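You operate a simulated robot arm through the tools that you are given. There is no shell and no other tool. Be economical: measure what you need, move in short steps, check, and stop when the job is done.

Carry out the task below with a simulated two-armed robot. There is one attempt and no reset: what you move stays moved.

Task
Change the card in the teal sign stand to NEW IN.
Fine: slacken the sign screw, stand the OFFER card in ticket stand bay B, set the NEW IN card in the groove, then tighten the screw on it; the stand stays on its mat.

Only the result counts: the job must be done as asked and must still hold three seconds after the hand-in. Knocking over, shifting, dropping, spilling or breaking anything else fails it.

Robot
Two 7-joint arms with two-finger parallel grippers on one trunk, on a base that drives. Base frame: it is fixed to the floor where the robot stands at the start and does not move with it; the origin is under the middle of the robot, x ahead of it, y to its left, z up. Units: m, degrees, N and s.
The left shoulder is at the start at [0.06, 0.189, 1.253], the right one opposite. With the tool pointing down near the work surface each hand reaches from about 0.1 to 0.64 m from the robot's upright axis, wherever it stands, measured 20 degrees to its own side. Places, roughly: sign groove [0.5, 0, 1]; sign screw [0.5, 0, 1]; ticket stand bay B [0.7, 0, 0.9]. Payload 3.43 kg a hand.
The TCP of each hand is the grasp point between the finger pads, 0.03 m short of the fingertips. In the tool frame z runs along the fingers and y along their closing line. The gripper opens to 0.094 m. The fingers are 0.028 m wide and 0.01 m thick; the gripper's body (0.05 by 0.096 m) begins 0.055 m behind the TCP.
Orientation is told as [roll, pitch, yaw] about the base's x, y, z axes, in that order, counted from this pose: with the fingers straight down and closing along the base's y, the tool's x points along the base's -x, its y along +y and its z along -z.

Tools
- The arms move only by the tool nudge_tool. It takes "left_moves", "right_moves" or both (then of equal length, played together; a hand with none holds still); each is a list of rows, each a list of 7 numbers: the shift along the base's x, y, z in m, then the turn, a rotation vector about the base's x, y, z in degrees, then the finger opening in m, from 0 to 0.094. In form: [[x, y, z, wx, wy, wz, fingers], ...]. A call has 1 to 12 rows; each row shifts and turns the commanded pose from where the row before left it. Each row takes 0.2 s and may step no farther than 0.05 m and 8.6 degrees from the row before; otherwise, or with a gripper value out of range, the whole call is refused. A pose out of reach is approached as far as the arm can. The call stops where the force on the tool passes 40 N (or 10 N more than at its start, if that is more) or the arm is blocked; 0.2 s more then pass. Each finger travels about 0.153 m/s and halts on what it meets, pressing with about 20 N; the grip force reading is that of the motor and also rises with nothing between the fingers. The clock runs only during rows and for 0.2 s after the last one: add rows that do not move to give the fingers time. It gives the time, the measured TCP pose, the force on the tool (base axes), the opening and the grip force at its end, in the units of the frame above (readings bear some noise), with the torque about the TCP (base axes, N m) and any sound that the robot's microphone picked up.
- Cameras (640 x 400 px; columns grow to the right, rows downward): "scene" is now at [0.0063, -0.0134, 1.7905]; the picture's right is [-0.18, -0.98, 0.00], its down [-0.85, 0.16, -0.50] and it looks along [0.49, -0.09, -0.86] (base axes); focal length 283 px, centre (320, 200). "left" rides on the left gripper at [0.076, -0.014, -0.103] in its tool frame; the picture's right is [0.18, 0.98, 0.00], its down [-0.75, 0.14, -0.64] and it looks along [-0.63, 0.12, 0.77] (tool axes); focal length 243 px, centre (320, 200). "right" rides on the right gripper at [0.076, 0.014, -0.102] in its tool frame; the picture's right is [-0.18, 0.98, 0.00], its down [-0.75, -0.14, -0.64] and it looks along [-0.63, -0.12, 0.77] (tool axes); focal length 243 px, centre (320, 200). There is no depth. A picture from a camera that has moved, and an enlarged one, comes with that camera's place and axes in the base frame and with its lens.
- grab_frame(camera): a new picture of that camera. No time passes.
- raise_lower(by): slides the trunk up (or, below 0, down) by that many m; the arms and the scene camera ride with it, the base frame stays. It gives what a move gives, with no picture.
- steer(legs): drives the robot by 1 to 6 legs, each [ahead, left, turn to the left] in m, m and degrees, along the robot's own axes; the way and the turn of a leg run together, so that a leg with both is an arc; at most 1.5 m and 180 degrees a leg. The arms and the cameras ride along, it lands a little off, and it stops where it bumps. It gives what a move gives.
- pan_tilt(pan, tilt): turns the head with the scene camera to pan (to the left, within 86 degrees either way) and tilt (down, from -29 to 69), counted from straight ahead of the robot. It gives what a move gives.
- zoom(camera, box): a new picture of the part [left, top, right, bottom] of that camera's present view, enlarged. No time passes.
- sign_off(): hands the job in; it is judged then, once.

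Go step by step. Nothing tells you exact positions but the pictures and the camera data: compare them with the known pose of the tool, close in by small moves and look again before you grip or let go. The budget is 120 turns and 100 pictures, counting those below and the enlarged ones. Unless the task says otherwise, let go and move clear before handing in, and close with one line.

The tools are called after ">>>" as a command line: name --argument value ..., lists and objects as JSON in quotes. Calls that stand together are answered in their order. nudge_tool: Moves the arms, as the interface text tells. Its arguments: {"type":"object","properties":{"left_moves":{"type":"array","items":{"type":"array","items":{"type":"number"}}},"right_moves":{"type":"array","items":{"type":"array","items":{"type":"number"}}}},"required":[]} The other tools are called the same way: raise_lower (by) slides the trunk up or down; steer (legs) drives the base; pan_tilt (pan, tilt) turns the head that bears the scene camera; grab_frame (camera) takes a picture; zoom (camera, box) takes an enlarged picture of a part of a camera's view; sign_off () hands the job in.

At the start:

```text
clock: 0.0
left_position: [0.4154, 0.1548, 1.2638]
left_tool_rot: [0.0, 0.0, 0.1]
left_ft_force: [0.0, 0.2, -0.1]
left_torque: [0.01, 0.0, -0.01]
left_opening: 0.0938
left_gripper_force: 0.0
right_position: [0.3089, -0.1619, 1.3281]
right_tool_rot: [0.0, 0.0, -0.1]
right_ft_force: [0.0, -0.8, 0.1]
right_torque: [0.0, -0.01, 0.0]
right_opening: 0.0939
right_gripper_force: 0.1
trunk travel left (down, up): [-0.925, 0.065]
robot x, y, heading: [-0.0037, -0.0021, -0.0]
head pan, tilt: [-10.5, 59.9]
```

scene: 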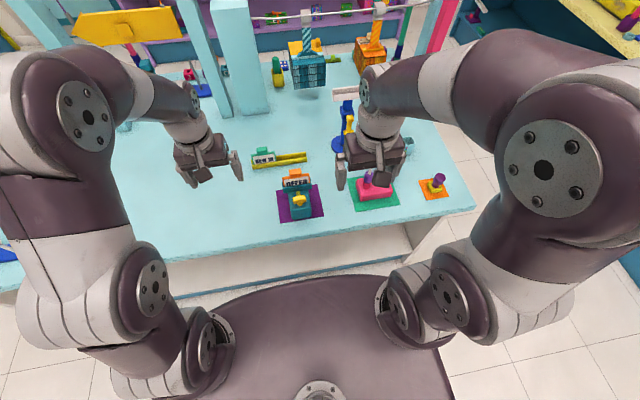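
right: 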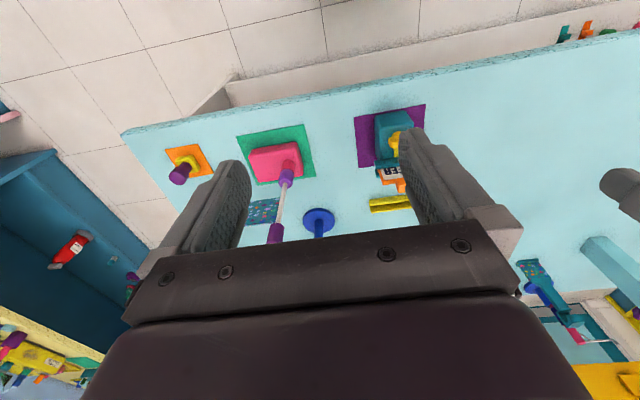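
left: 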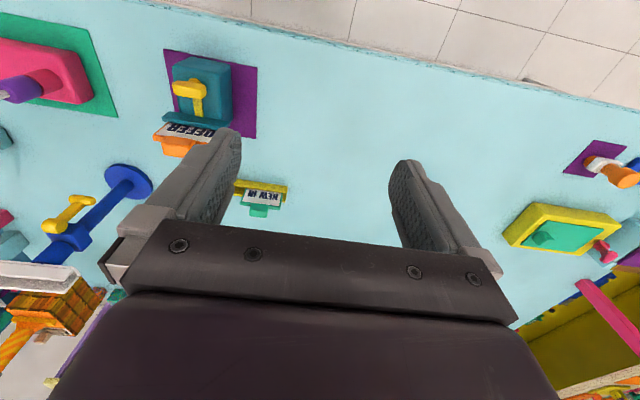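

I see the teal sign stand on the purple mat with the OFFER card in it and a yellow screw at its front; the yellow ticket stand with the NEW IN card stands behind it. I zoom in for details.

>>> zoom --camera "scene" --box '[235, 130, 347, 230]'

>>> zoom --camera "left" --box '[130, 30, 330, 230]'

```text
4.00 times, centred on (291, 180) of scene
camera zoom: at [0.0063, -0.0134, 1.7905], right [-0.18, -0.98, 0.0], down [-0.85, 0.16, -0.5], along [0.49, -0.09, -0.86], focal length 1131 px, centre (436, 280)
```

zoom: 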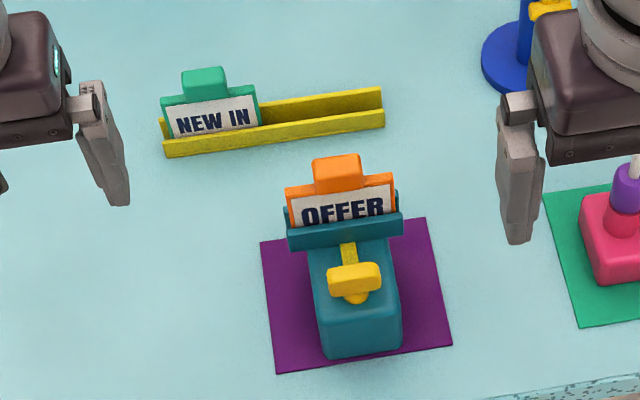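

```text
2.00 times, centred on (230, 130) of left
camera zoom: at [0.3389, 0.1402, 1.3657], right [-0.18, 0.98, 0.0], down [0.75, 0.14, 0.64], along [0.63, 0.12, -0.77], focal length 485 px, centre (500, 340)
```

zoom: 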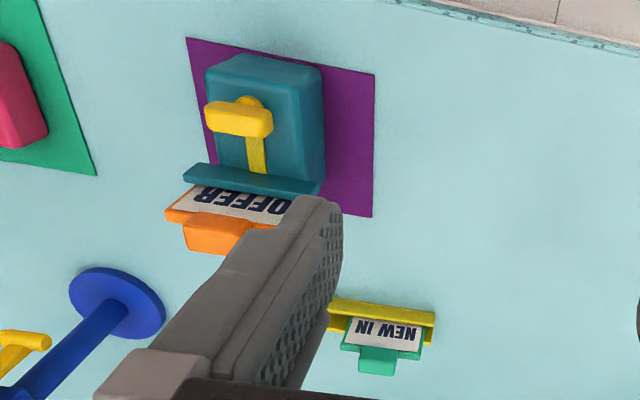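

The stand's T-handle is about (0.48,-0.03,0.98), table about z=0.88. I take closer looks at the ticket stand and the screw.

>>> zoom --camera "scene" --box '[260, 140, 340, 190]'

>>> zoom --camera "scene" --box '[296, 160, 336, 185]'

>>> zoom --camera "scene" --box '[240, 140, 320, 180]'

>>> zoom --camera "right" --box '[340, 90, 440, 220]'

```text
8.00 times, centred on (300, 165) of scene
camera zoom: at [0.0063, -0.0134, 1.7905], right [-0.18, -0.98, 0.0], down [-0.85, 0.16, -0.5], along [0.49, -0.09, -0.86], focal length 2261 px, centre (480, 480)
```

zoom: 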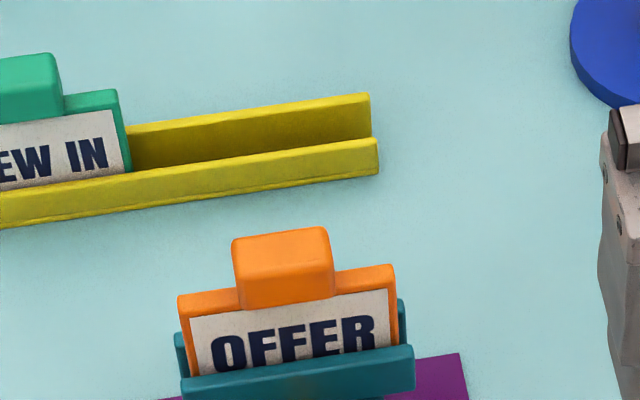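

```text
16.00 times, centred on (316, 172) of scene
camera zoom: at [0.0063, -0.0134, 1.7905], right [-0.18, -0.98, 0.0], down [-0.85, 0.16, -0.5], along [0.49, -0.09, -0.86], focal length 4523 px, centre (384, 640)
```

zoom: 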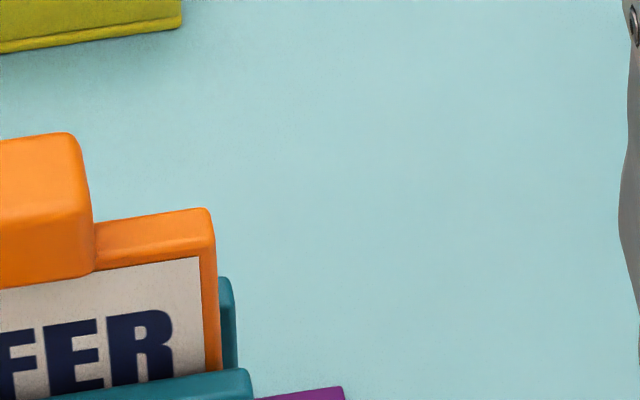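

```text
8.00 times, centred on (280, 160) of scene
camera zoom: at [0.0063, -0.0134, 1.7905], right [-0.18, -0.98, 0.0], down [-0.85, 0.16, -0.5], along [0.49, -0.09, -0.86], focal length 2261 px, centre (640, 520)
```

zoom: 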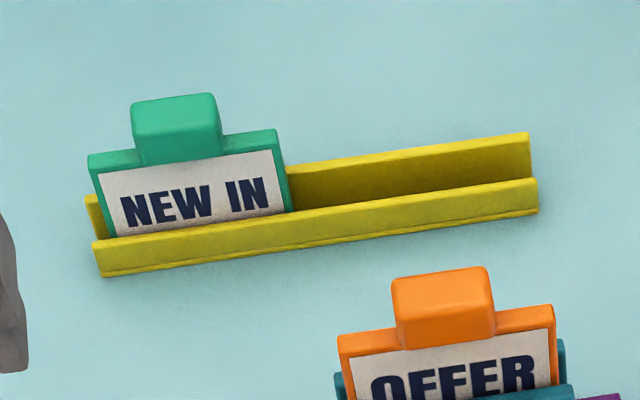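

```text
3.08 times, centred on (390, 155) of right
camera zoom: at [0.2331, -0.149, 1.4293], right [0.18, 0.98, 0.0], down [0.75, -0.14, 0.64], along [0.63, -0.12, -0.77], focal length 746 px, centre (105, 338)
```

zoom: 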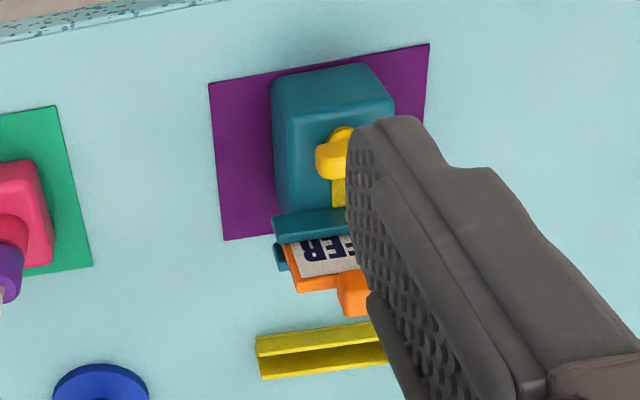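

The ticket stand is a channel with NEW IN in its left half, so bay B is the right half. The screw lies along x, so I back off a bit and turn the right hand horizontal in front of the sign.

>>> steer --legs '[[-0.2, 0, 0]]'

>>> nudge_tool --right_moves '[[0.02, 0.012, -0.02, 0, -8.2, 0, 0.094], [0.02, 0.012, -0.02, 0, -8.2, 0, 0.094], [0.02, 0.012, -0.02, 0, -8.2, 0, 0.094], [0.02, 0.012, -0.02, 0, -8.2, 0, 0.094], [0.02, 0.012, -0.02, 0, -8.2, 0, 0.094], [0.02, 0.012, -0.02, 0, -8.2, 0, 0.094], [0.02, 0.012, -0.02, 0, -8.2, 0, 0.094], [0.02, 0.012, -0.02, 0, -8.2, 0, 0.094], [0.02, 0.012, -0.02, 0, -8.2, 0, 0.094], [0.01, 0.012, -0.02, 0, -8.2, 0, 0.094], [0.01, 0.0, -0.02, 0, -8.0, 0, 0.094]]'

```text
clock: 1.6
left_position: [0.2186, 0.1542, 1.2617]
left_tool_rot: [0.0, 0.2, -0.2]
left_ft_force: [0.5, 0.6, -0.5]
left_torque: [-0.01, -0.01, -0.01]
left_opening: 0.0943
left_gripper_force: 0.0
right_position: [0.1111, -0.1629, 1.3257]
right_tool_rot: [0.0, 0.3, -0.2]
right_ft_force: [0.7, 0.0, -0.3]
right_torque: [0.02, 0.02, -0.03]
right_opening: 0.0938
right_gripper_force: 0.2
trunk travel left (down, up): [-0.925, 0.065]
robot x, y, heading: [-0.2, -0.0034, -0.2]
head pan, tilt: [-10.5, 59.9]
```

```text
clock: 4.0
left_position: [0.2189, 0.1543, 1.262]
left_tool_rot: [0.0, 0.2, -0.2]
left_ft_force: [0.3, -0.7, -0.4]
left_torque: [-0.01, 0.03, 0.0]
left_opening: 0.0939
left_gripper_force: 0.1
right_position: [0.3982, -0.0373, 1.161]
right_tool_rot: [-2.6, -84.5, 0.5]
right_ft_force: [1.0, 0.7, -1.0]
right_torque: [0.01, 0.01, -0.03]
right_opening: 0.094
right_gripper_force: 0.2
right hand out of reach, approached as far as the arm can: row 4, 5, 10, 11
trunk travel left (down, up): [-0.925, 0.065]
robot x, y, heading: [-0.1987, -0.0024, 0.1]
head pan, tilt: [-10.5, 59.9]
```

The right hand is now about horizontal. I check the views.

>>> grab_frame --camera "right"

>>> grab_frame --camera "scene"

```text
90 pictures are left
camera right: at [0.289, -0.0197, 1.0943], right [0.06, 0.98, 0.18], down [-0.57, -0.12, 0.81], along [0.82, -0.15, 0.56], focal length 243 px, centre (320, 200)
```

right: 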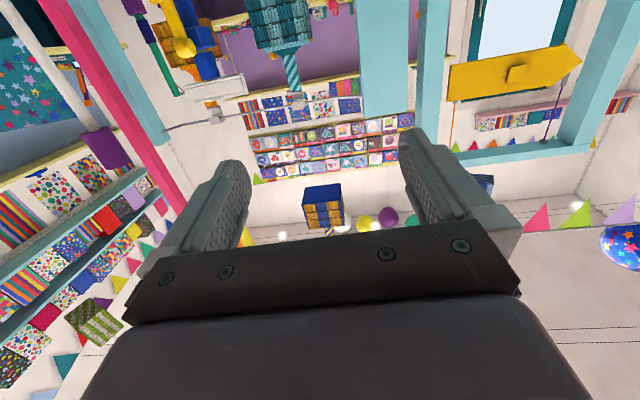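

```text
89 pictures are left
camera scene: at [-0.1899, -0.0123, 1.7905], right [-0.19, -0.98, 0.0], down [-0.85, 0.16, -0.5], along [0.49, -0.09, -0.87], focal length 283 px, centre (320, 200)
```

scene: 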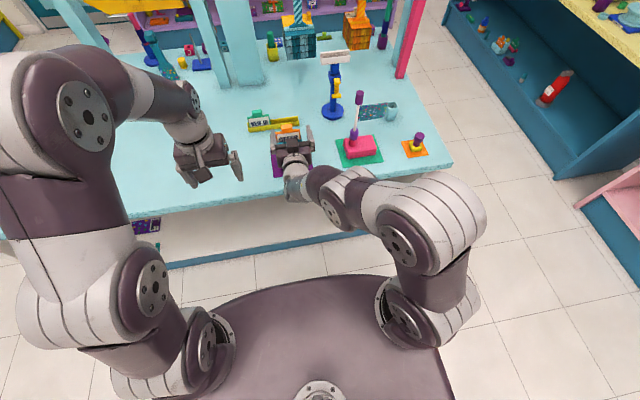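

The camera sits under the hand, so I try rolling the hand about x (positive way, leaving range for slackening negative) to get the camera on top.

>>> nudge_tool --right_moves '[[0, 0, 0, 8.5, 0, 0, 0.094], [0, 0, 0, 8.5, 0, 0, 0.094], [0, 0, 0, 8.5, 0, 0, 0.094], [0, 0, 0, 8.5, 0, 0, 0.094], [0, 0, 0, 8.5, 0, 0, 0.094], [0, 0, 0, 8.5, 0, 0, 0.094], [0, 0, 0, 8.5, 0, 0, 0.094], [0, 0, 0, 8.5, 0, 0, 0.094], [0, 0, 0, 8.5, 0, 0, 0.094], [0, 0, 0, 8.5, 0, 0, 0.094], [0, 0, 0, 8.5, 0, 0, 0.094]]'

```text
clock: 5.3
left_position: [0.2166, 0.1565, 1.2639]
left_tool_rot: [0.2, -0.4, 0.0]
left_ft_force: [9.0, 24.9, -11.4]
left_torque: [-0.37, 0.43, 0.71]
left_opening: 0.0793
left_gripper_force: 0.1
right_position: [0.418, 0.0689, 1.2814]
right_tool_rot: [81.2, -44.7, -83.4]
right_ft_force: [1.4, 0.3, -0.1]
right_torque: [0.03, 0.01, -0.01]
right_opening: 0.0939
right_gripper_force: 0.0
right hand out of reach, approached as far as the arm can: row 2, 3, 4, 5, 6
trunk travel left (down, up): [-0.925, 0.065]
robot x, y, heading: [-0.199, 0.0006, -0.4]
head pan, tilt: [-10.5, 59.9]
stopped in row 6 (left hand): the force on the tool passed its limit at 45 N (the readings are from after the stop); the commanded pose is now the measured one
```

The right arm went off and touched the left hand; I look before continuing.

>>> grab_frame --camera "scene"

```text
88 pictures are left
camera scene: at [-0.1948, -0.0126, 1.7905], right [-0.19, -0.98, 0.0], down [-0.85, 0.16, -0.5], along [0.49, -0.09, -0.86], focal length 283 px, centre (320, 200)
```

scene: 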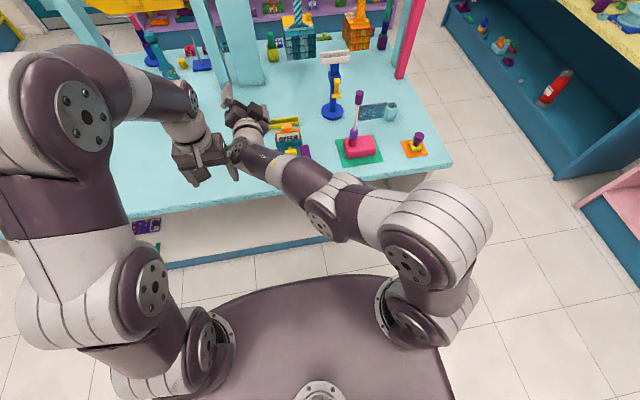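

The right hand still points forward, just rolled 45°. I move the left hand clear first, then bring the right hand back.

>>> nudge_tool --left_moves '[[0, 0.03, 0.02, 0, 0, 0, 0.094], [-0.01, 0.04, 0.03, 0, 0, 0, 0.094], [-0.01, 0.04, 0.03, 0, 0, 0, 0.094], [-0.01, 0.04, 0.03, 0, 0, 0, 0.094]]'

>>> nudge_tool --right_moves '[[0, -0.02, 0, -8, 0, 0, 0.094], [0, -0.02, 0, -8, 0, 0, 0.094], [0, -0.02, -0.02, -8, 0, 0, 0.094], [0, -0.02, -0.02, -8, 0, 0, 0.094], [0, -0.02, -0.02, -8, 0, 0, 0.094], [0, 0, -0.02, -5, 0, 0, 0.094], [0, 0, -0.02, 0, 0, 0, 0.094]]'

```text
refused: row 2 steps farther than a row can; nothing moved
```

```text
clock: 6.9
left_position: [0.2168, 0.1562, 1.2647]
left_tool_rot: [0.0, -0.4, -0.1]
left_ft_force: [0.2, -0.6, 0.5]
left_torque: [0.0, -0.02, -0.03]
left_opening: 0.094
left_gripper_force: 0.1
right_position: [0.417, -0.0301, 1.1807]
right_tool_rot: [-5.2, -85.3, 1.1]
right_ft_force: [0.2, -0.3, -0.4]
right_torque: [-0.01, -0.02, 0.05]
right_opening: 0.094
right_gripper_force: 0.0
trunk travel left (down, up): [-0.925, 0.065]
robot x, y, heading: [-0.202, -0.0014, -0.0]
head pan, tilt: [-10.5, 59.9]
```

Recovered. Now move the left hand clear and test the negative roll of the right hand.

>>> nudge_tool --left_moves '[[0, 0.03, 0.02, 0, 0, 0, 0.094], [0, 0.03, 0.02, 0, 0, 0, 0.094], [0, 0.03, 0.02, 0, 0, 0, 0.094], [0, 0.03, 0.02, 0, 0, 0, 0.094]]'

>>> nudge_tool --right_moves '[[0, 0, -0.02, 0, -4, 0, 0.094], [0, 0, -0.02, -8.5, 0, 0, 0.094], [0, 0, -0.02, -8.5, 0, 0, 0.094], [0, 0, 0, -8.5, 0, 0, 0.094], [0, 0, 0, -8.5, 0, 0, 0.094], [0, 0, 0, -8.5, 0, 0, 0.094], [0, 0, 0, -8.5, 0, 0, 0.094], [0, 0, 0, -8.5, 0, 0, 0.094], [0, 0, 0, -8.5, 0, 0, 0.094], [0, 0, 0, -8.5, 0, 0, 0.094], [0, 0, 0, -8.5, 0, 0, 0.094]]'

```text
clock: 7.9
left_position: [0.2082, 0.2736, 1.3234]
left_tool_rot: [-0.1, -0.3, -0.1]
left_ft_force: [0.5, 0.3, -0.5]
left_torque: [-0.01, 0.03, 0.02]
left_opening: 0.0941
left_gripper_force: 0.1
left hand out of reach, approached as far as the arm can: row 3, 4
right_position: [0.4166, -0.0286, 1.1798]
right_tool_rot: [-5.2, -85.2, 1.0]
right_ft_force: [0.3, 0.3, 0.2]
right_torque: [-0.01, -0.01, -0.01]
right_opening: 0.094
right_gripper_force: 0.0
trunk travel left (down, up): [-0.925, 0.065]
robot x, y, heading: [-0.2011, -0.0005, -0.1]
head pan, tilt: [-10.5, 59.9]
```

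```text
clock: 10.3
left_position: [0.2078, 0.2727, 1.3226]
left_tool_rot: [0.0, -0.2, -0.1]
left_ft_force: [0.3, 0.0, -0.2]
left_torque: [-0.03, 0.02, 0.02]
left_opening: 0.0939
left_gripper_force: 0.1
right_position: [0.4558, -0.0361, 1.1461]
right_tool_rot: [-93.7, -4.8, 89.2]
right_ft_force: [0.2, -1.3, -0.9]
right_torque: [-0.01, 0.02, 0.0]
right_opening: 0.0941
right_gripper_force: 0.0
right hand out of reach, approached as far as the arm can: row 2, 3, 4, 5, 6, 7, 9
trunk travel left (down, up): [-0.925, 0.065]
robot x, y, heading: [-0.2, 0.0031, -0.1]
head pan, tilt: [-10.5, 59.9]
```

Roll -85° works. The camera now sits on the right side; take a picture.

>>> grab_frame --camera "right"

```text
87 pictures are left
camera right: at [0.3527, -0.1096, 1.1197], right [0.07, 0.27, -0.96], down [-0.64, 0.75, 0.16], along [0.77, 0.6, 0.22], focal length 243 px, centre (320, 200)
```

right: 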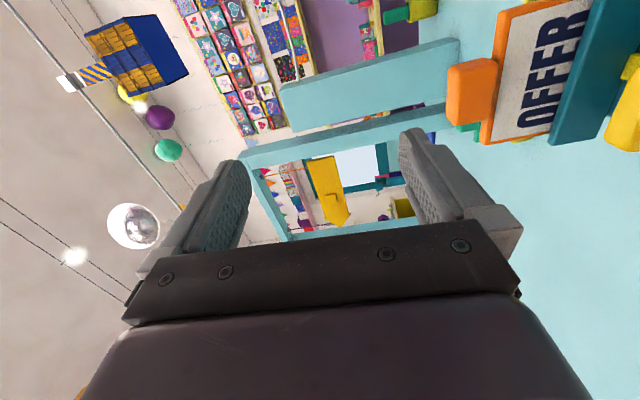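

Now test going on to roll −180° (camera on top), which is the slackening direction.

>>> nudge_tool --right_moves '[[0, 0, 0, -8.5, 0, 0, 0.094], [0, 0, 0, -8.5, 0, 0, 0.094], [0, 0, 0, -8.5, 0, 0, 0.094], [0, 0, 0, -8.5, 0, 0, 0.094], [0, 0, 0, -8.5, 0, 0, 0.094], [0, 0, 0, -8.5, 0, 0, 0.094], [0, 0, 0, -8.5, 0, 0, 0.094], [0, 0, 0, -8.5, 0, 0, 0.094], [0, 0, 0, -8.5, 0, 0, 0.094], [0, 0, 0, -8.5, 0, 0, 0.094], [0, 0, 0, -8.5, 0, 0, 0.094]]'

>>> grab_frame --camera "right"

```text
clock: 12.7
left_position: [0.208, 0.2732, 1.3226]
left_tool_rot: [0.1, -0.3, -0.1]
left_ft_force: [0.1, 0.2, 0.1]
left_torque: [0.01, -0.02, 0.01]
left_opening: 0.0942
left_gripper_force: 0.1
right_position: [0.4548, -0.0366, 1.1469]
right_tool_rot: [-125.7, 88.4, 58.5]
right_ft_force: [-0.3, 0.4, 0.7]
right_torque: [0.04, 0.0, 0.01]
right_opening: 0.0941
right_gripper_force: 0.0
trunk travel left (down, up): [-0.925, 0.065]
robot x, y, heading: [-0.1993, 0.0023, -0.4]
head pan, tilt: [-10.5, 59.9]
```

```text
86 pictures are left
camera right: at [0.352, -0.0603, 1.2204], right [0.07, -0.98, -0.21], down [-0.64, 0.11, -0.76], along [0.77, 0.19, -0.62], focal length 243 px, centre (320, 200)
```

right: 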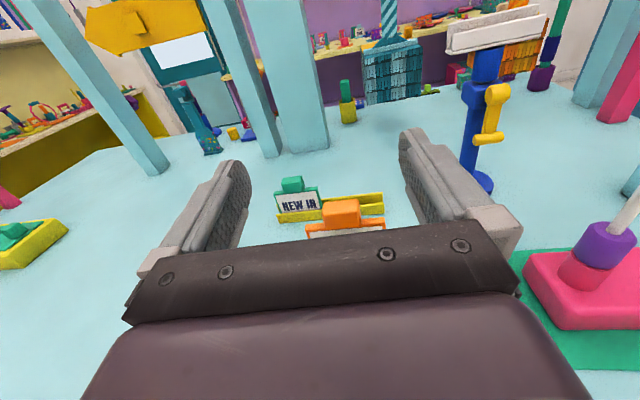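

Roll −178° is freely reachable. I bring the left hand to the left side, turned so its camera watches the sign screw from the side.

>>> nudge_tool --left_moves '[[0.019, -0.007, -0.01, 0, 0, -8.5, 0.094], [0.019, -0.007, -0.018, 0, 0, -8.5, 0.094], [0.019, -0.007, -0.018, 0, 0, -8.5, 0.094], [0.019, -0.007, -0.018, 0, 0, -8.5, 0.094], [0.019, -0.007, -0.018, 0, 0, -8.5, 0.094], [0.019, -0.007, -0.018, 0, 0, -8.5, 0.094], [0.019, -0.007, -0.018, 0, 0, -8.5, 0.094], [0.019, -0.007, -0.018, 0, 0, -8.5, 0.094], [0.019, -0.007, -0.018, 0, 0, -8.5, 0.094], [0.019, -0.007, -0.018, 0, 0, -8.5, 0.094]]'

>>> grab_frame --camera "left"

```text
clock: 14.9
left_position: [0.4, 0.2031, 1.1474]
left_tool_rot: [0.0, -0.3, -85.4]
left_ft_force: [-0.1, -0.5, -1.0]
left_torque: [0.02, 0.05, -0.01]
left_opening: 0.0939
left_gripper_force: 0.0
right_position: [0.4556, -0.0365, 1.1462]
right_tool_rot: [-120.3, 88.5, 63.9]
right_ft_force: [-0.4, -0.2, -1.0]
right_torque: [0.01, 0.02, 0.02]
right_opening: 0.0938
right_gripper_force: 0.2
trunk travel left (down, up): [-0.925, 0.065]
robot x, y, heading: [-0.2026, 0.0035, -0.3]
head pan, tilt: [-10.5, 59.9]
```

```text
85 pictures are left
camera left: at [0.3784, 0.2779, 1.248], right [0.96, 0.26, 0.0], down [0.2, -0.74, 0.65], along [0.17, -0.62, -0.76], focal length 243 px, centre (320, 200)
```

left: 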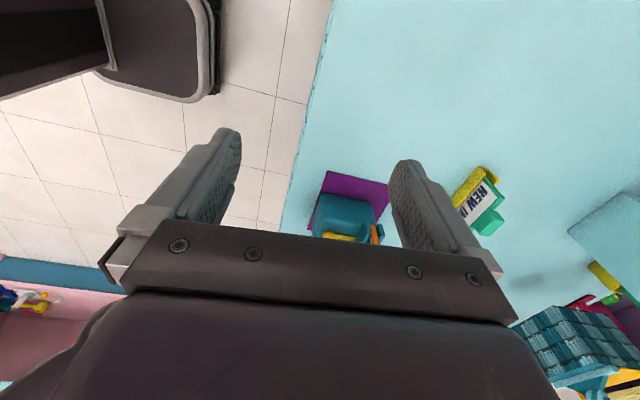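

Screw is just hidden behind the gripper; I move the left hand closer and higher.

>>> nudge_tool --left_moves '[[0.01, -0.03, 0.02, 0, 0, 0, 0.094], [0.01, -0.03, 0.02, 0, 0, 0, 0.094], [0.01, -0.03, 0.02, 0, 0, 0, 0.094], [0, 0, 0, 0, 0, 0, 0.094]]'

>>> zoom --camera "left" --box '[240, 110, 440, 240]'

```text
clock: 15.9
left_position: [0.377, 0.1161, 1.1804]
left_tool_rot: [0.2, -0.3, -85.1]
left_ft_force: [-0.4, 0.5, -0.3]
left_torque: [0.02, -0.01, 0.0]
left_opening: 0.094
left_gripper_force: 0.0
left hand out of reach, approached as far as the arm can: row 1, 2, 3
right_position: [0.4547, -0.0356, 1.1457]
right_tool_rot: [-123.0, 88.3, 61.2]
right_ft_force: [0.4, 0.0, 0.3]
right_torque: [0.02, 0.01, 0.01]
right_opening: 0.0939
right_gripper_force: 0.0
trunk travel left (down, up): [-0.925, 0.065]
robot x, y, heading: [-0.2021, 0.0033, -0.1]
head pan, tilt: [-10.5, 59.9]
```

```text
3.08 times, centred on (340, 175) of left
camera zoom: at [0.3551, 0.1918, 1.2828], right [0.96, 0.27, 0.0], down [0.2, -0.74, 0.65], along [0.17, -0.62, -0.76], focal length 746 px, centre (258, 277)
```

zoom: 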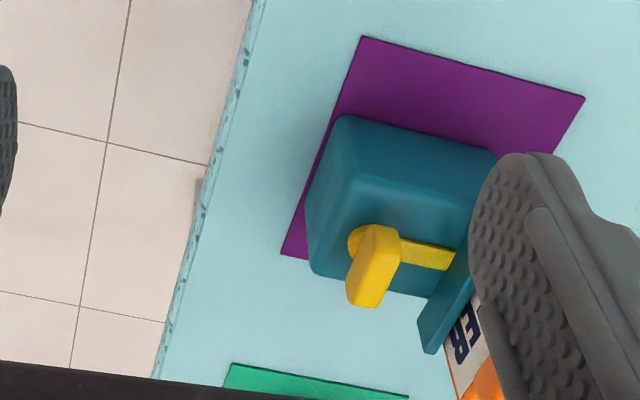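

The bar centre triangulates to about (0.481,−0.033,0.978), lying along y, with the block top about 0.035 lower. I back up 0.1 m so the right hand can approach along x, then roll it to −90° and lower it.

>>> steer --legs '[[-0.1, 0, 0]]'

>>> nudge_tool --right_moves '[[0, 0, -0.01, 8.4, 0, 0, 0.094], [0, 0, -0.015, 8.4, 0, 0, 0.094], [0, 0, -0.015, 8.4, 0, 0, 0.094], [0, 0, -0.015, 8.4, 0, 0, 0.08], [0, 0, -0.015, 8.4, 0, 0, 0.06], [0, 0, -0.015, 8.4, 0, 0, 0.05], [0, 0, -0.015, 8.4, 0, 0, 0.04], [0, 0, -0.015, 8.4, 0, 0, 0.035], [0, 0, -0.015, 8.4, 0, 0, 0.035], [0, 0, -0.02, 8.4, 0, 0, 0.035], [0, 0, -0.015, 0, 0, 0, 0.035]]'

```text
clock: 17.1
left_position: [0.2786, 0.1171, 1.1789]
left_tool_rot: [0.0, -0.3, -85.2]
left_ft_force: [-0.8, 0.2, 0.7]
left_torque: [0.02, -0.01, 0.01]
left_opening: 0.0941
left_gripper_force: 0.0
right_position: [0.3564, -0.036, 1.1452]
right_tool_rot: [-120.6, 88.4, 63.5]
right_ft_force: [0.5, -0.1, -0.4]
right_torque: [0.01, 0.0, -0.01]
right_opening: 0.0938
right_gripper_force: 0.1
trunk travel left (down, up): [-0.925, 0.065]
robot x, y, heading: [-0.2998, -0.0012, -0.3]
head pan, tilt: [-10.5, 59.9]
```

```text
clock: 19.7
left_position: [0.2772, 0.1183, 1.181]
left_tool_rot: [0.1, -0.2, -85.1]
left_ft_force: [0.1, 0.6, -0.1]
left_torque: [0.02, -0.02, -0.01]
left_opening: 0.094
left_gripper_force: 0.0
right_position: [0.3812, -0.0319, 0.9847]
right_tool_rot: [-92.1, 5.3, 89.4]
right_ft_force: [-0.8, 0.3, 0.5]
right_torque: [0.01, -0.05, 0.03]
right_opening: 0.035
right_gripper_force: 0.0
right hand out of reach, approached as far as the arm can: row 4, 5, 6, 7, 8
trunk travel left (down, up): [-0.925, 0.065]
robot x, y, heading: [-0.296, 0.0021, -0.6]
head pan, tilt: [-10.5, 59.9]
stopped in row 11 (right hand): the arm was blocked; the commanded pose is now the measured one
```

The right hand is at (0.381,−0.032,0.985), roll ≈−95°, but something blocked it. I look.

>>> grab_frame --camera "scene"

>>> grab_frame --camera "right"

```text
83 pictures are left
camera scene: at [-0.2944, -0.0123, 1.7906], right [-0.19, -0.98, 0.0], down [-0.85, 0.16, -0.5], along [0.49, -0.09, -0.86], focal length 283 px, centre (320, 200)
```

scene: 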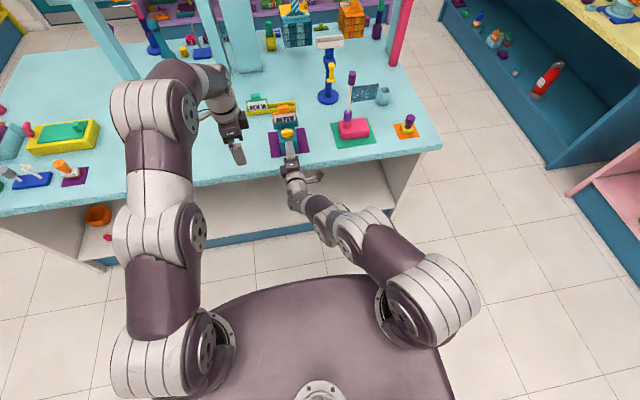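

```text
82 pictures are left
camera right: at [0.2794, -0.1088, 0.974], right [0.04, 0.09, -0.99], down [-0.64, 0.77, 0.05], along [0.77, 0.63, 0.09], focal length 243 px, centre (320, 200)
```

right: 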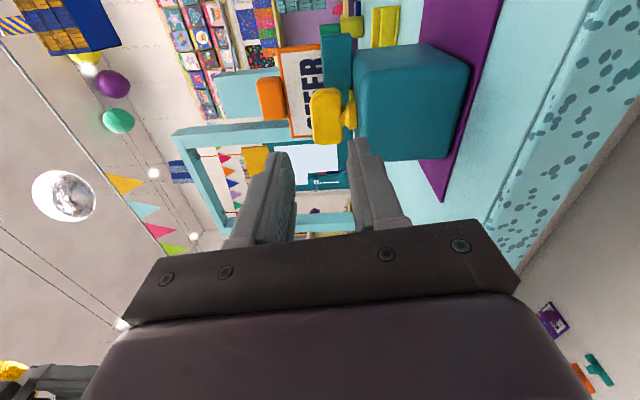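

Useful view: the bar seems to sit above a hub on the block. I zoom in.

>>> zoom --camera "right" --box '[260, 20, 420, 170]'

>>> zoom --camera "scene" --box '[262, 100, 312, 160]'

```text
2.67 times, centred on (340, 95) of right
camera zoom: at [0.2794, -0.1088, 0.974], right [0.04, 0.09, -0.99], down [-0.64, 0.77, 0.05], along [0.77, 0.63, 0.09], focal length 647 px, centre (267, 480)
```

zoom: 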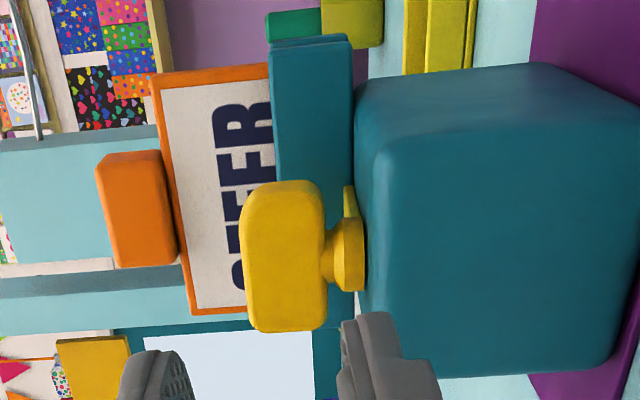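

```text
6.67 times, centred on (287, 130) of scene
camera zoom: at [-0.2944, -0.0123, 1.7906], right [-0.19, -0.98, 0.0], down [-0.85, 0.16, -0.5], along [0.49, -0.09, -0.86], focal length 1884 px, centre (540, 667)
```

zoom: 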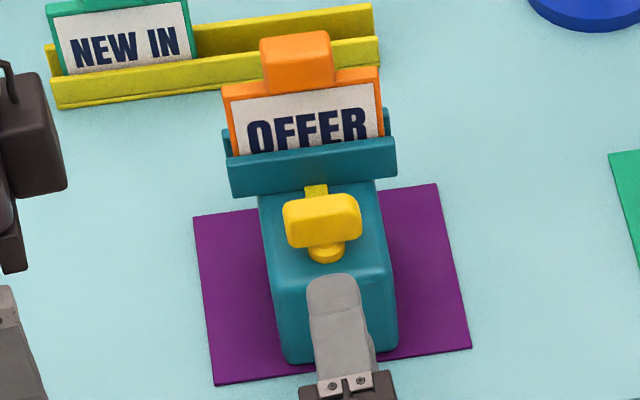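

Now it is clear: the screw axis is vertical (T-bar on a hub on top of the block), so it turns about z with a hand pointing down. I withdraw the right hand up and to the right while tilting it back down.

>>> nudge_tool --right_moves '[[-0.02, 0, 0.01, 0, 0, 0, 0.04], [0, -0.01, 0.03, 0, 8.2, 0, 0.06], [0, -0.015, 0.03, 0, 8.2, 0, 0.06], [0, -0.015, 0.03, 0, 8.2, 0, 0.06], [0, -0.015, 0.03, 0, 8.2, 0, 0.06], [0, -0.015, 0.03, 0, 8.2, 0, 0.06], [0, -0.015, 0.03, 0, 8.2, 0, 0.06], [0, -0.015, 0.03, 0, 8.2, 0, 0.06], [0, -0.015, 0.03, 0, 8.2, 0, 0.06], [0, -0.015, 0.03, 0, 8.2, 0, 0.06], [0, -0.015, 0.02, 0, 8.2, 0, 0.06], [0, -0.015, 0.0, 0, 8.0, 0, 0.06]]'

>>> grab_frame --camera "scene"

```text
clock: 22.3
left_position: [0.276, 0.1178, 1.182]
left_tool_rot: [0.2, -0.3, -85.1]
left_ft_force: [-0.1, -0.8, 0.4]
left_torque: [0.01, -0.01, 0.02]
left_opening: 0.0939
left_gripper_force: 0.0
right_position: [0.3162, -0.1872, 1.2279]
right_tool_rot: [-8.1, 3.4, 94.9]
right_ft_force: [-1.1, -0.3, -0.2]
right_torque: [0.02, -0.01, -0.02]
right_opening: 0.0602
right_gripper_force: 0.1
right hand out of reach, approached as far as the arm can: row 1, 8, 11, 12
trunk travel left (down, up): [-0.925, 0.065]
robot x, y, heading: [-0.3013, -0.0008, 0.1]
head pan, tilt: [-10.5, 59.9]
```

```text
79 pictures are left
camera scene: at [-0.2966, -0.0134, 1.7906], right [-0.19, -0.98, 0.0], down [-0.85, 0.16, -0.5], along [0.49, -0.09, -0.86], focal length 283 px, centre (320, 200)
```

scene: 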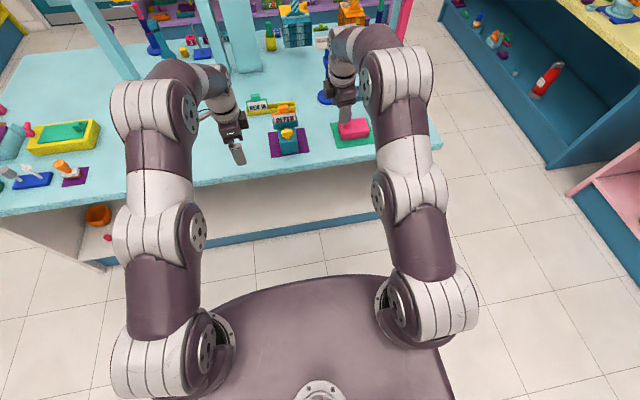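

Left hand is already near yaw −85°, ideal for gripping the bar across its thickness and turning + (counterclockwise). I raise the right hand for safety and drive forward 0.18.

>>> nudge_tool --right_moves '[[0, -0.02, 0.04, 0, 0, 0, 0.06], [0, -0.02, 0.04, 0, 0, 0, 0.06], [0, -0.02, 0.02, 0, 0, 0, 0.06]]'

>>> steer --legs '[[0.18, 0, 0]]'

>>> grab_frame --camera "scene"

>>> grab_frame --camera "left"

>>> grab_frame --camera "right"

```text
clock: 23.1
left_position: [0.2779, 0.1163, 1.1804]
left_tool_rot: [0.1, -0.3, -85.2]
left_ft_force: [0.7, 0.0, 0.3]
left_torque: [0.0, -0.01, 0.01]
left_opening: 0.094
left_gripper_force: 0.1
right_position: [0.268, -0.2412, 1.2749]
right_tool_rot: [-6.6, 3.3, 94.9]
right_ft_force: [-0.1, 0.1, -0.5]
right_torque: [0.0, 0.02, 0.0]
right_opening: 0.0603
right_gripper_force: 0.2
right hand out of reach, approached as far as the arm can: row 1, 2, 3
trunk travel left (down, up): [-0.925, 0.065]
robot x, y, heading: [-0.3009, 0.0019, -0.1]
head pan, tilt: [-10.5, 59.9]
```

```text
clock: 24.6
left_position: [0.451, 0.1187, 1.1828]
left_tool_rot: [0.3, -0.4, -84.9]
left_ft_force: [-0.5, -1.0, -0.1]
left_torque: [-0.02, -0.03, 0.01]
left_opening: 0.094
left_gripper_force: 0.0
right_position: [0.444, -0.2398, 1.2778]
right_tool_rot: [-6.8, 3.3, 95.0]
right_ft_force: [-1.1, -0.3, -0.6]
right_torque: [0.0, 0.0, -0.03]
right_opening: 0.0598
right_gripper_force: 0.1
trunk travel left (down, up): [-0.925, 0.065]
robot x, y, heading: [-0.1208, -0.0013, -0.0]
head pan, tilt: [-10.5, 59.9]
```

```text
78 pictures are left
camera scene: at [-0.1215, -0.0128, 1.7906], right [-0.18, -0.98, 0.0], down [-0.85, 0.16, -0.5], along [0.5, -0.09, -0.86], focal length 283 px, centre (320, 200)
```

scene: 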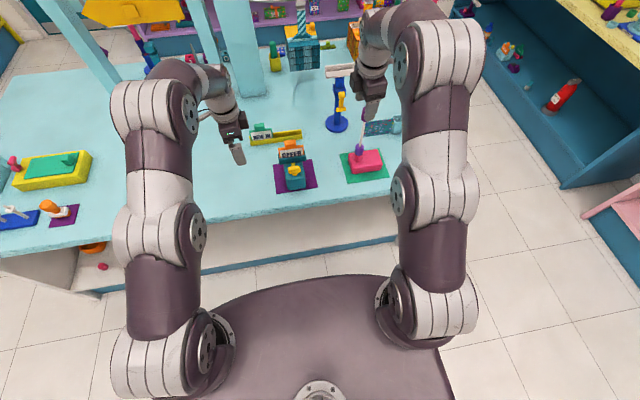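

```text
77 pictures are left
camera left: at [0.4293, 0.1938, 1.2842], right [0.96, 0.27, 0.0], down [0.2, -0.73, 0.65], along [0.18, -0.62, -0.76], focal length 243 px, centre (320, 200)
```

left: 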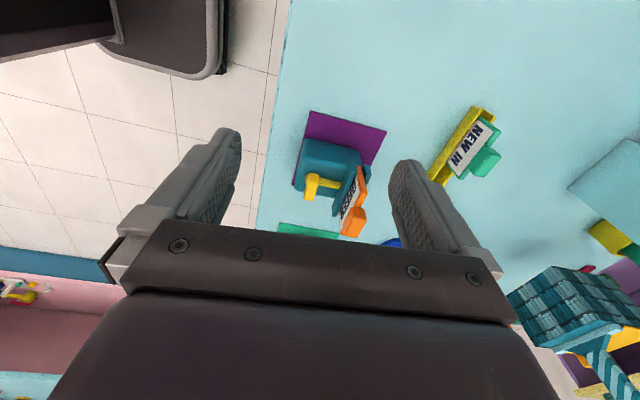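

```text
76 pictures are left
camera right: at [0.4243, -0.3128, 1.381], right [-0.99, 0.09, -0.13], down [-0.01, 0.79, 0.61], along [0.16, 0.6, -0.78], focal length 243 px, centre (320, 200)
```

right: 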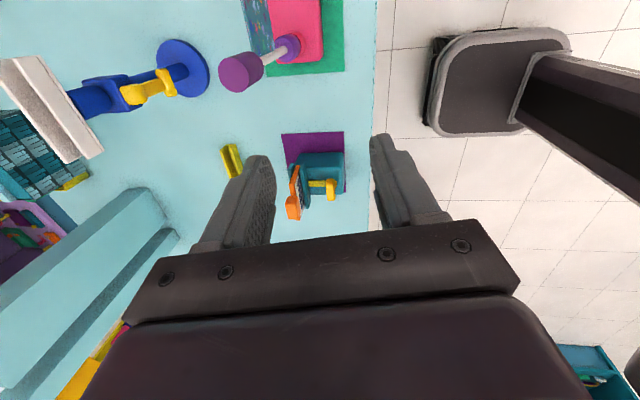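

All three cameras see the sign. I zoom for precise triangulation.

>>> zoom --camera "left" --box '[280, 100, 400, 240]'

>>> zoom --camera "right" --box '[270, 130, 370, 230]'

>>> zoom --camera "scene" --box '[240, 110, 330, 200]'

```text
2.86 times, centred on (340, 170) of left
camera zoom: at [0.4293, 0.1938, 1.2842], right [0.96, 0.27, 0.0], down [0.2, -0.73, 0.65], along [0.18, -0.62, -0.76], focal length 693 px, centre (263, 286)
```

zoom: 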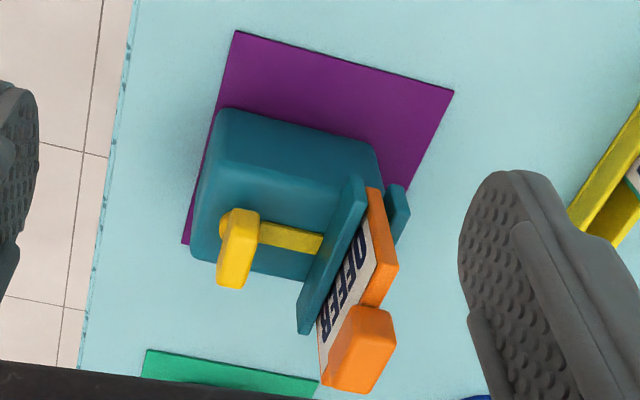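

```text
4.00 times, centred on (320, 180) of right
camera zoom: at [0.4243, -0.3128, 1.381], right [-0.99, 0.09, -0.13], down [-0.01, 0.79, 0.61], along [0.16, 0.6, -0.78], focal length 970 px, centre (320, 280)
```

zoom: 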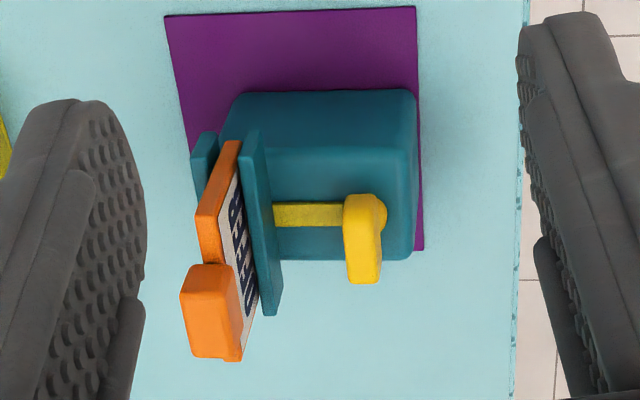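

```text
4.44 times, centred on (285, 155) of scene
camera zoom: at [-0.1215, -0.0128, 1.7906], right [-0.18, -0.98, 0.0], down [-0.85, 0.16, -0.5], along [0.5, -0.09, -0.86], focal length 1256 px, centre (476, 400)
```

zoom: 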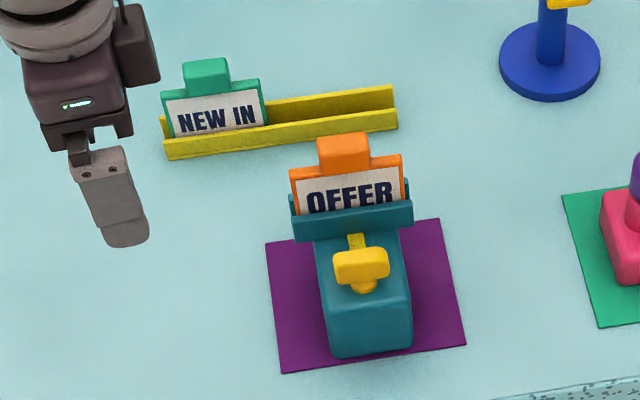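

Bar centre ≈ (0.480,−0.032,0.981), card tab ≈ (0.545,−0.033,1.04). Move the left hand above the bar with narrowed fingers.

>>> nudge_tool --left_moves '[[0.005, -0.03, 0, 0, 0, -5, 0.07], [0.006, -0.03, 0, 0, 0, 0, 0.05], [0.006, -0.03, -0.01, 0, 0, 0, 0.04], [0.006, -0.03, -0.02, 0, 0, 0, 0.04], [0.006, -0.03, -0.03, 0, 0, 0, 0.04], [0, 0, -0.04, 0, 0, 0, 0.04], [0, 0, 0, 0, 0, 0, 0.04]]'

>>> zoom --camera "scene" --box '[240, 110, 330, 200]'

>>> zoom --camera "right" --box '[260, 130, 380, 240]'

```text
clock: 26.1
left_position: [0.4461, -0.0242, 1.0629]
left_tool_rot: [0.2, -0.3, -90.0]
left_ft_force: [0.1, 0.0, -0.1]
left_torque: [-0.03, -0.03, -0.02]
left_opening: 0.0399
left_gripper_force: 0.0
left hand out of reach, approached as far as the arm can: row 1, 2, 3, 4, 5
right_position: [0.4467, -0.2401, 1.2773]
right_tool_rot: [-6.6, 3.3, 95.0]
right_ft_force: [0.6, 0.1, 0.5]
right_torque: [0.02, -0.02, -0.05]
right_opening: 0.0598
right_gripper_force: 0.1
trunk travel left (down, up): [-0.925, 0.065]
robot x, y, heading: [-0.1221, 0.0034, 0.1]
head pan, tilt: [-10.5, 59.9]
```

```text
4.44 times, centred on (285, 155) of scene
camera zoom: at [-0.1173, -0.0129, 1.7905], right [-0.18, -0.98, 0.0], down [-0.85, 0.16, -0.5], along [0.49, -0.09, -0.86], focal length 1256 px, centre (476, 400)
```

zoom: 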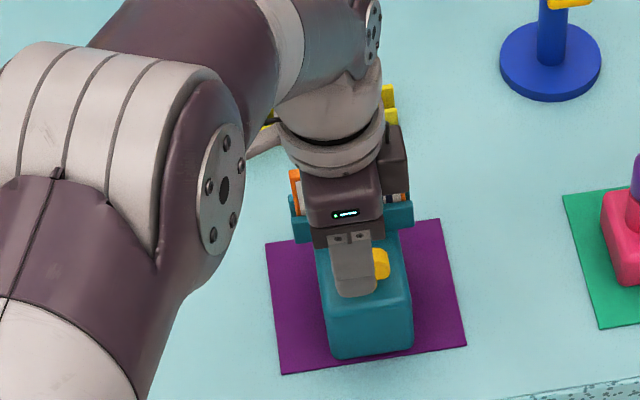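

```text
3.64 times, centred on (320, 185) of right
camera zoom: at [0.4275, -0.3129, 1.3796], right [-0.99, 0.09, -0.12], down [0.0, 0.79, 0.61], along [0.15, 0.6, -0.78], focal length 882 px, centre (320, 254)
```

zoom: 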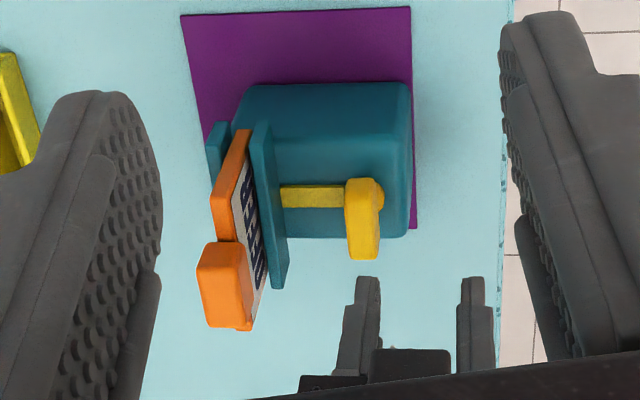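

The left arm is at its limit here; I lift it and pull back, then drive closer.

>>> nudge_tool --left_moves '[[0, 0.01, 0.04, 0, 0, 0, 0.04], [-0.02, 0.01, 0.04, 0, 0, 0, 0.04], [-0.04, 0, 0.02, 0, 0, 0, 0.04]]'

>>> steer --legs '[[0.11, 0, 0]]'

```text
clock: 26.9
left_position: [0.3825, -0.0009, 1.1661]
left_tool_rot: [0.2, -0.3, -89.9]
left_ft_force: [-0.3, 0.0, 0.3]
left_torque: [0.0, -0.01, 0.0]
left_opening: 0.04
left_gripper_force: 0.1
right_position: [0.4452, -0.2408, 1.2769]
right_tool_rot: [-6.8, 3.3, 95.1]
right_ft_force: [-1.0, -0.4, 0.1]
right_torque: [0.0, -0.04, -0.01]
right_opening: 0.0601
right_gripper_force: 0.1
trunk travel left (down, up): [-0.925, 0.065]
robot x, y, heading: [-0.1239, -0.0005, -0.3]
head pan, tilt: [-10.5, 59.9]
```

```text
clock: 28.1
left_position: [0.4919, -0.0005, 1.1669]
left_tool_rot: [0.2, -0.3, -89.8]
left_ft_force: [0.6, -0.4, 0.4]
left_torque: [-0.01, 0.0, -0.04]
left_opening: 0.0403
left_gripper_force: 0.0
right_position: [0.5552, -0.2404, 1.2762]
right_tool_rot: [-6.8, 3.3, 95.0]
right_ft_force: [-0.3, 0.3, 0.0]
right_torque: [-0.01, -0.02, 0.02]
right_opening: 0.0597
right_gripper_force: 0.1
trunk travel left (down, up): [-0.925, 0.065]
robot x, y, heading: [-0.0137, -0.0029, 0.3]
head pan, tilt: [-10.5, 59.9]
```

Now move above the bar and check.

>>> nudge_tool --left_moves '[[-0.012, -0.032, 0, 0, 0, 0, 0.04], [0, 0, -0.04, 0, 0, 0, 0.04], [0, 0, -0.04, 0, 0, 0, 0.04], [0, 0, -0.02, 0, 0, 0, 0.04], [0, 0, 0, 0, 0, 0, 0.04]]'

>>> zoom --camera "right" --box '[280, 110, 440, 240]'

>>> zoom --camera "scene" --box '[255, 140, 355, 240]'

```text
clock: 29.3
left_position: [0.4802, -0.0337, 1.0639]
left_tool_rot: [0.2, -0.3, -89.9]
left_ft_force: [0.3, -0.3, 0.2]
left_torque: [-0.02, 0.01, -0.04]
left_opening: 0.0403
left_gripper_force: 0.0
right_position: [0.5563, -0.2395, 1.2755]
right_tool_rot: [-6.8, 3.3, 95.0]
right_ft_force: [0.3, 0.3, -0.8]
right_torque: [0.03, 0.01, 0.03]
right_opening: 0.0602
right_gripper_force: 0.1
trunk travel left (down, up): [-0.925, 0.065]
robot x, y, heading: [-0.0168, -0.0008, 0.0]
head pan, tilt: [-10.5, 59.9]
```

```text
3.08 times, centred on (360, 175) of right
camera zoom: at [0.537, -0.3126, 1.3799], right [-0.99, 0.09, -0.13], down [0.0, 0.79, 0.61], along [0.15, 0.6, -0.78], focal length 746 px, centre (197, 277)
```

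zoom: 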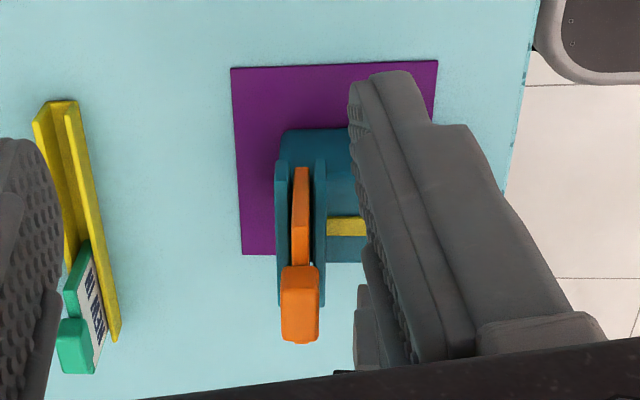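

```text
4.00 times, centred on (305, 190) of scene
camera zoom: at [-0.008, -0.0128, 1.7906], right [-0.18, -0.98, 0.0], down [-0.85, 0.16, -0.5], along [0.49, -0.09, -0.86], focal length 1131 px, centre (380, 240)
```

zoom: 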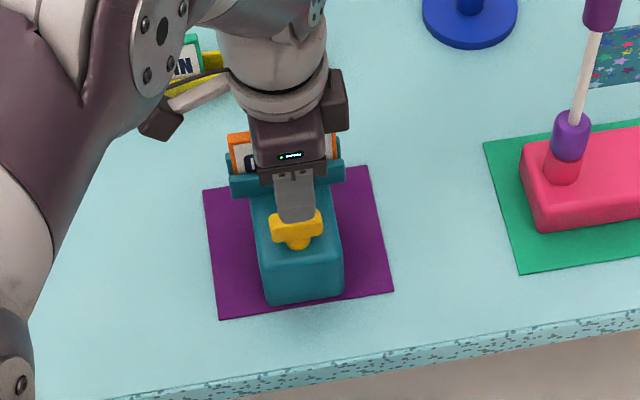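

y looks aligned. I shift the right hand back for a side check of the x alignment.

>>> nudge_tool --right_moves '[[-0.04, 0, 0, 0, 0, 0, 0.094], [-0.04, 0, 0, 0, 0, 0, 0.094], [-0.02, 0, 0, 0, 0, 0, 0.094]]'

>>> zoom --camera "right" --box '[250, 110, 410, 240]'

```text
clock: 30.1
left_position: [0.4802, -0.0321, 1.0637]
left_tool_rot: [0.2, -0.3, -89.9]
left_ft_force: [-0.3, 0.1, -0.6]
left_torque: [0.0, 0.02, -0.03]
left_opening: 0.0398
left_gripper_force: 0.1
right_position: [0.46, -0.2398, 1.2754]
right_tool_rot: [-6.7, 3.3, 95.0]
right_ft_force: [-0.1, 0.1, 0.0]
right_torque: [-0.02, -0.01, -0.01]
right_opening: 0.0942
right_gripper_force: 0.0
trunk travel left (down, up): [-0.925, 0.065]
robot x, y, heading: [-0.015, -0.0002, -0.0]
head pan, tilt: [-10.5, 59.9]
```

```text
3.08 times, centred on (330, 175) of right
camera zoom: at [0.4398, -0.312, 1.3792], right [-0.99, 0.09, -0.12], down [0.0, 0.79, 0.61], along [0.15, 0.6, -0.78], focal length 746 px, centre (289, 277)
```

zoom: 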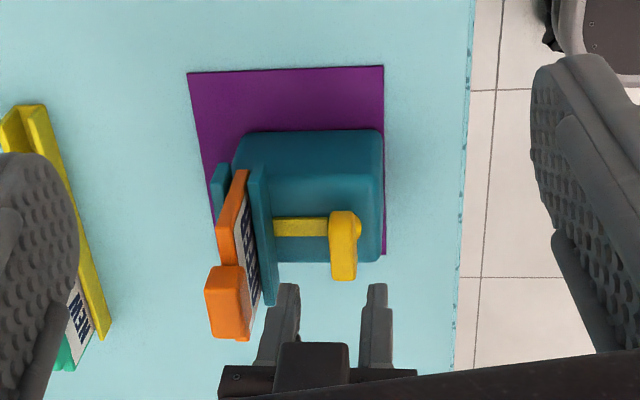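

Fingers line up with the bar. Descend to z≈1.000 and close.

>>> nudge_tool --left_moves '[[0, 0, -0.02, 0, 0, 0, 0.04], [0, 0, -0.02, 0, 0, 0, 0.04], [0, 0, -0.015, 0, 0, 0, 0.04], [0, 0, -0.008, 0, 0, 0, 0.04], [0, 0, 0, 0, 0, 0, 0.04]]'

>>> zoom --camera "right" --box '[250, 110, 410, 240]'

```text
clock: 31.3
left_position: [0.4813, -0.0329, 1.0033]
left_tool_rot: [0.1, -0.3, -89.9]
left_ft_force: [0.1, -0.4, 0.2]
left_torque: [0.04, 0.02, -0.01]
left_opening: 0.04
left_gripper_force: 0.0
right_position: [0.458, -0.2382, 1.2745]
right_tool_rot: [-6.7, 3.3, 95.0]
right_ft_force: [0.3, -0.3, -0.1]
right_torque: [0.01, -0.02, 0.0]
right_opening: 0.0939
right_gripper_force: 0.1
trunk travel left (down, up): [-0.925, 0.065]
robot x, y, heading: [-0.0138, 0.0006, 0.0]
head pan, tilt: [-10.5, 59.9]
```

```text
3.08 times, centred on (330, 175) of right
camera zoom: at [0.4396, -0.312, 1.3794], right [-0.99, 0.09, -0.12], down [0.0, 0.79, 0.61], along [0.15, 0.6, -0.78], focal length 746 px, centre (289, 277)
```

zoom: 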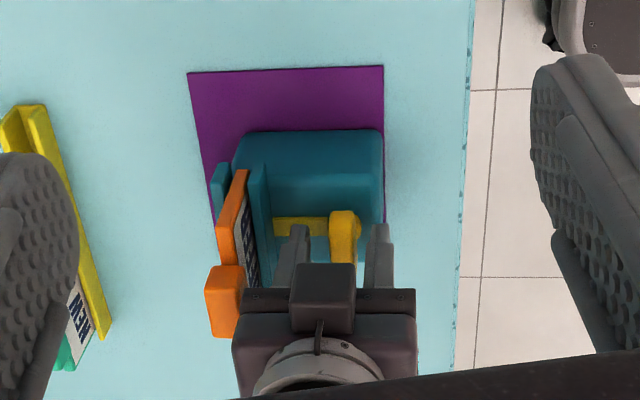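

Straddling the bar well. Close on it.

>>> nudge_tool --left_moves '[[0, 0, 0, 0, 0, 0, 0.024], [0, 0, 0, 0, 0, 0, 0.016], [0, 0, 0, 0, 0, 0, 0.01], [0, 0, 0, 0, 0, 0, 0.01]]'

```text
clock: 32.3
left_position: [0.4819, -0.033, 1.0026]
left_tool_rot: [0.1, -0.2, -89.9]
left_ft_force: [-1.0, 0.8, -0.1]
left_torque: [0.01, 0.15, -0.01]
left_opening: 0.0153
left_gripper_force: 20.0
right_position: [0.4592, -0.2401, 1.276]
right_tool_rot: [-6.8, 3.4, 95.0]
right_ft_force: [0.4, 0.7, 0.0]
right_torque: [0.0, 0.0, 0.01]
right_opening: 0.0943
right_gripper_force: 0.1
trunk travel left (down, up): [-0.925, 0.065]
robot x, y, heading: [-0.0128, 0.0041, 0.1]
head pan, tilt: [-10.5, 59.9]
```

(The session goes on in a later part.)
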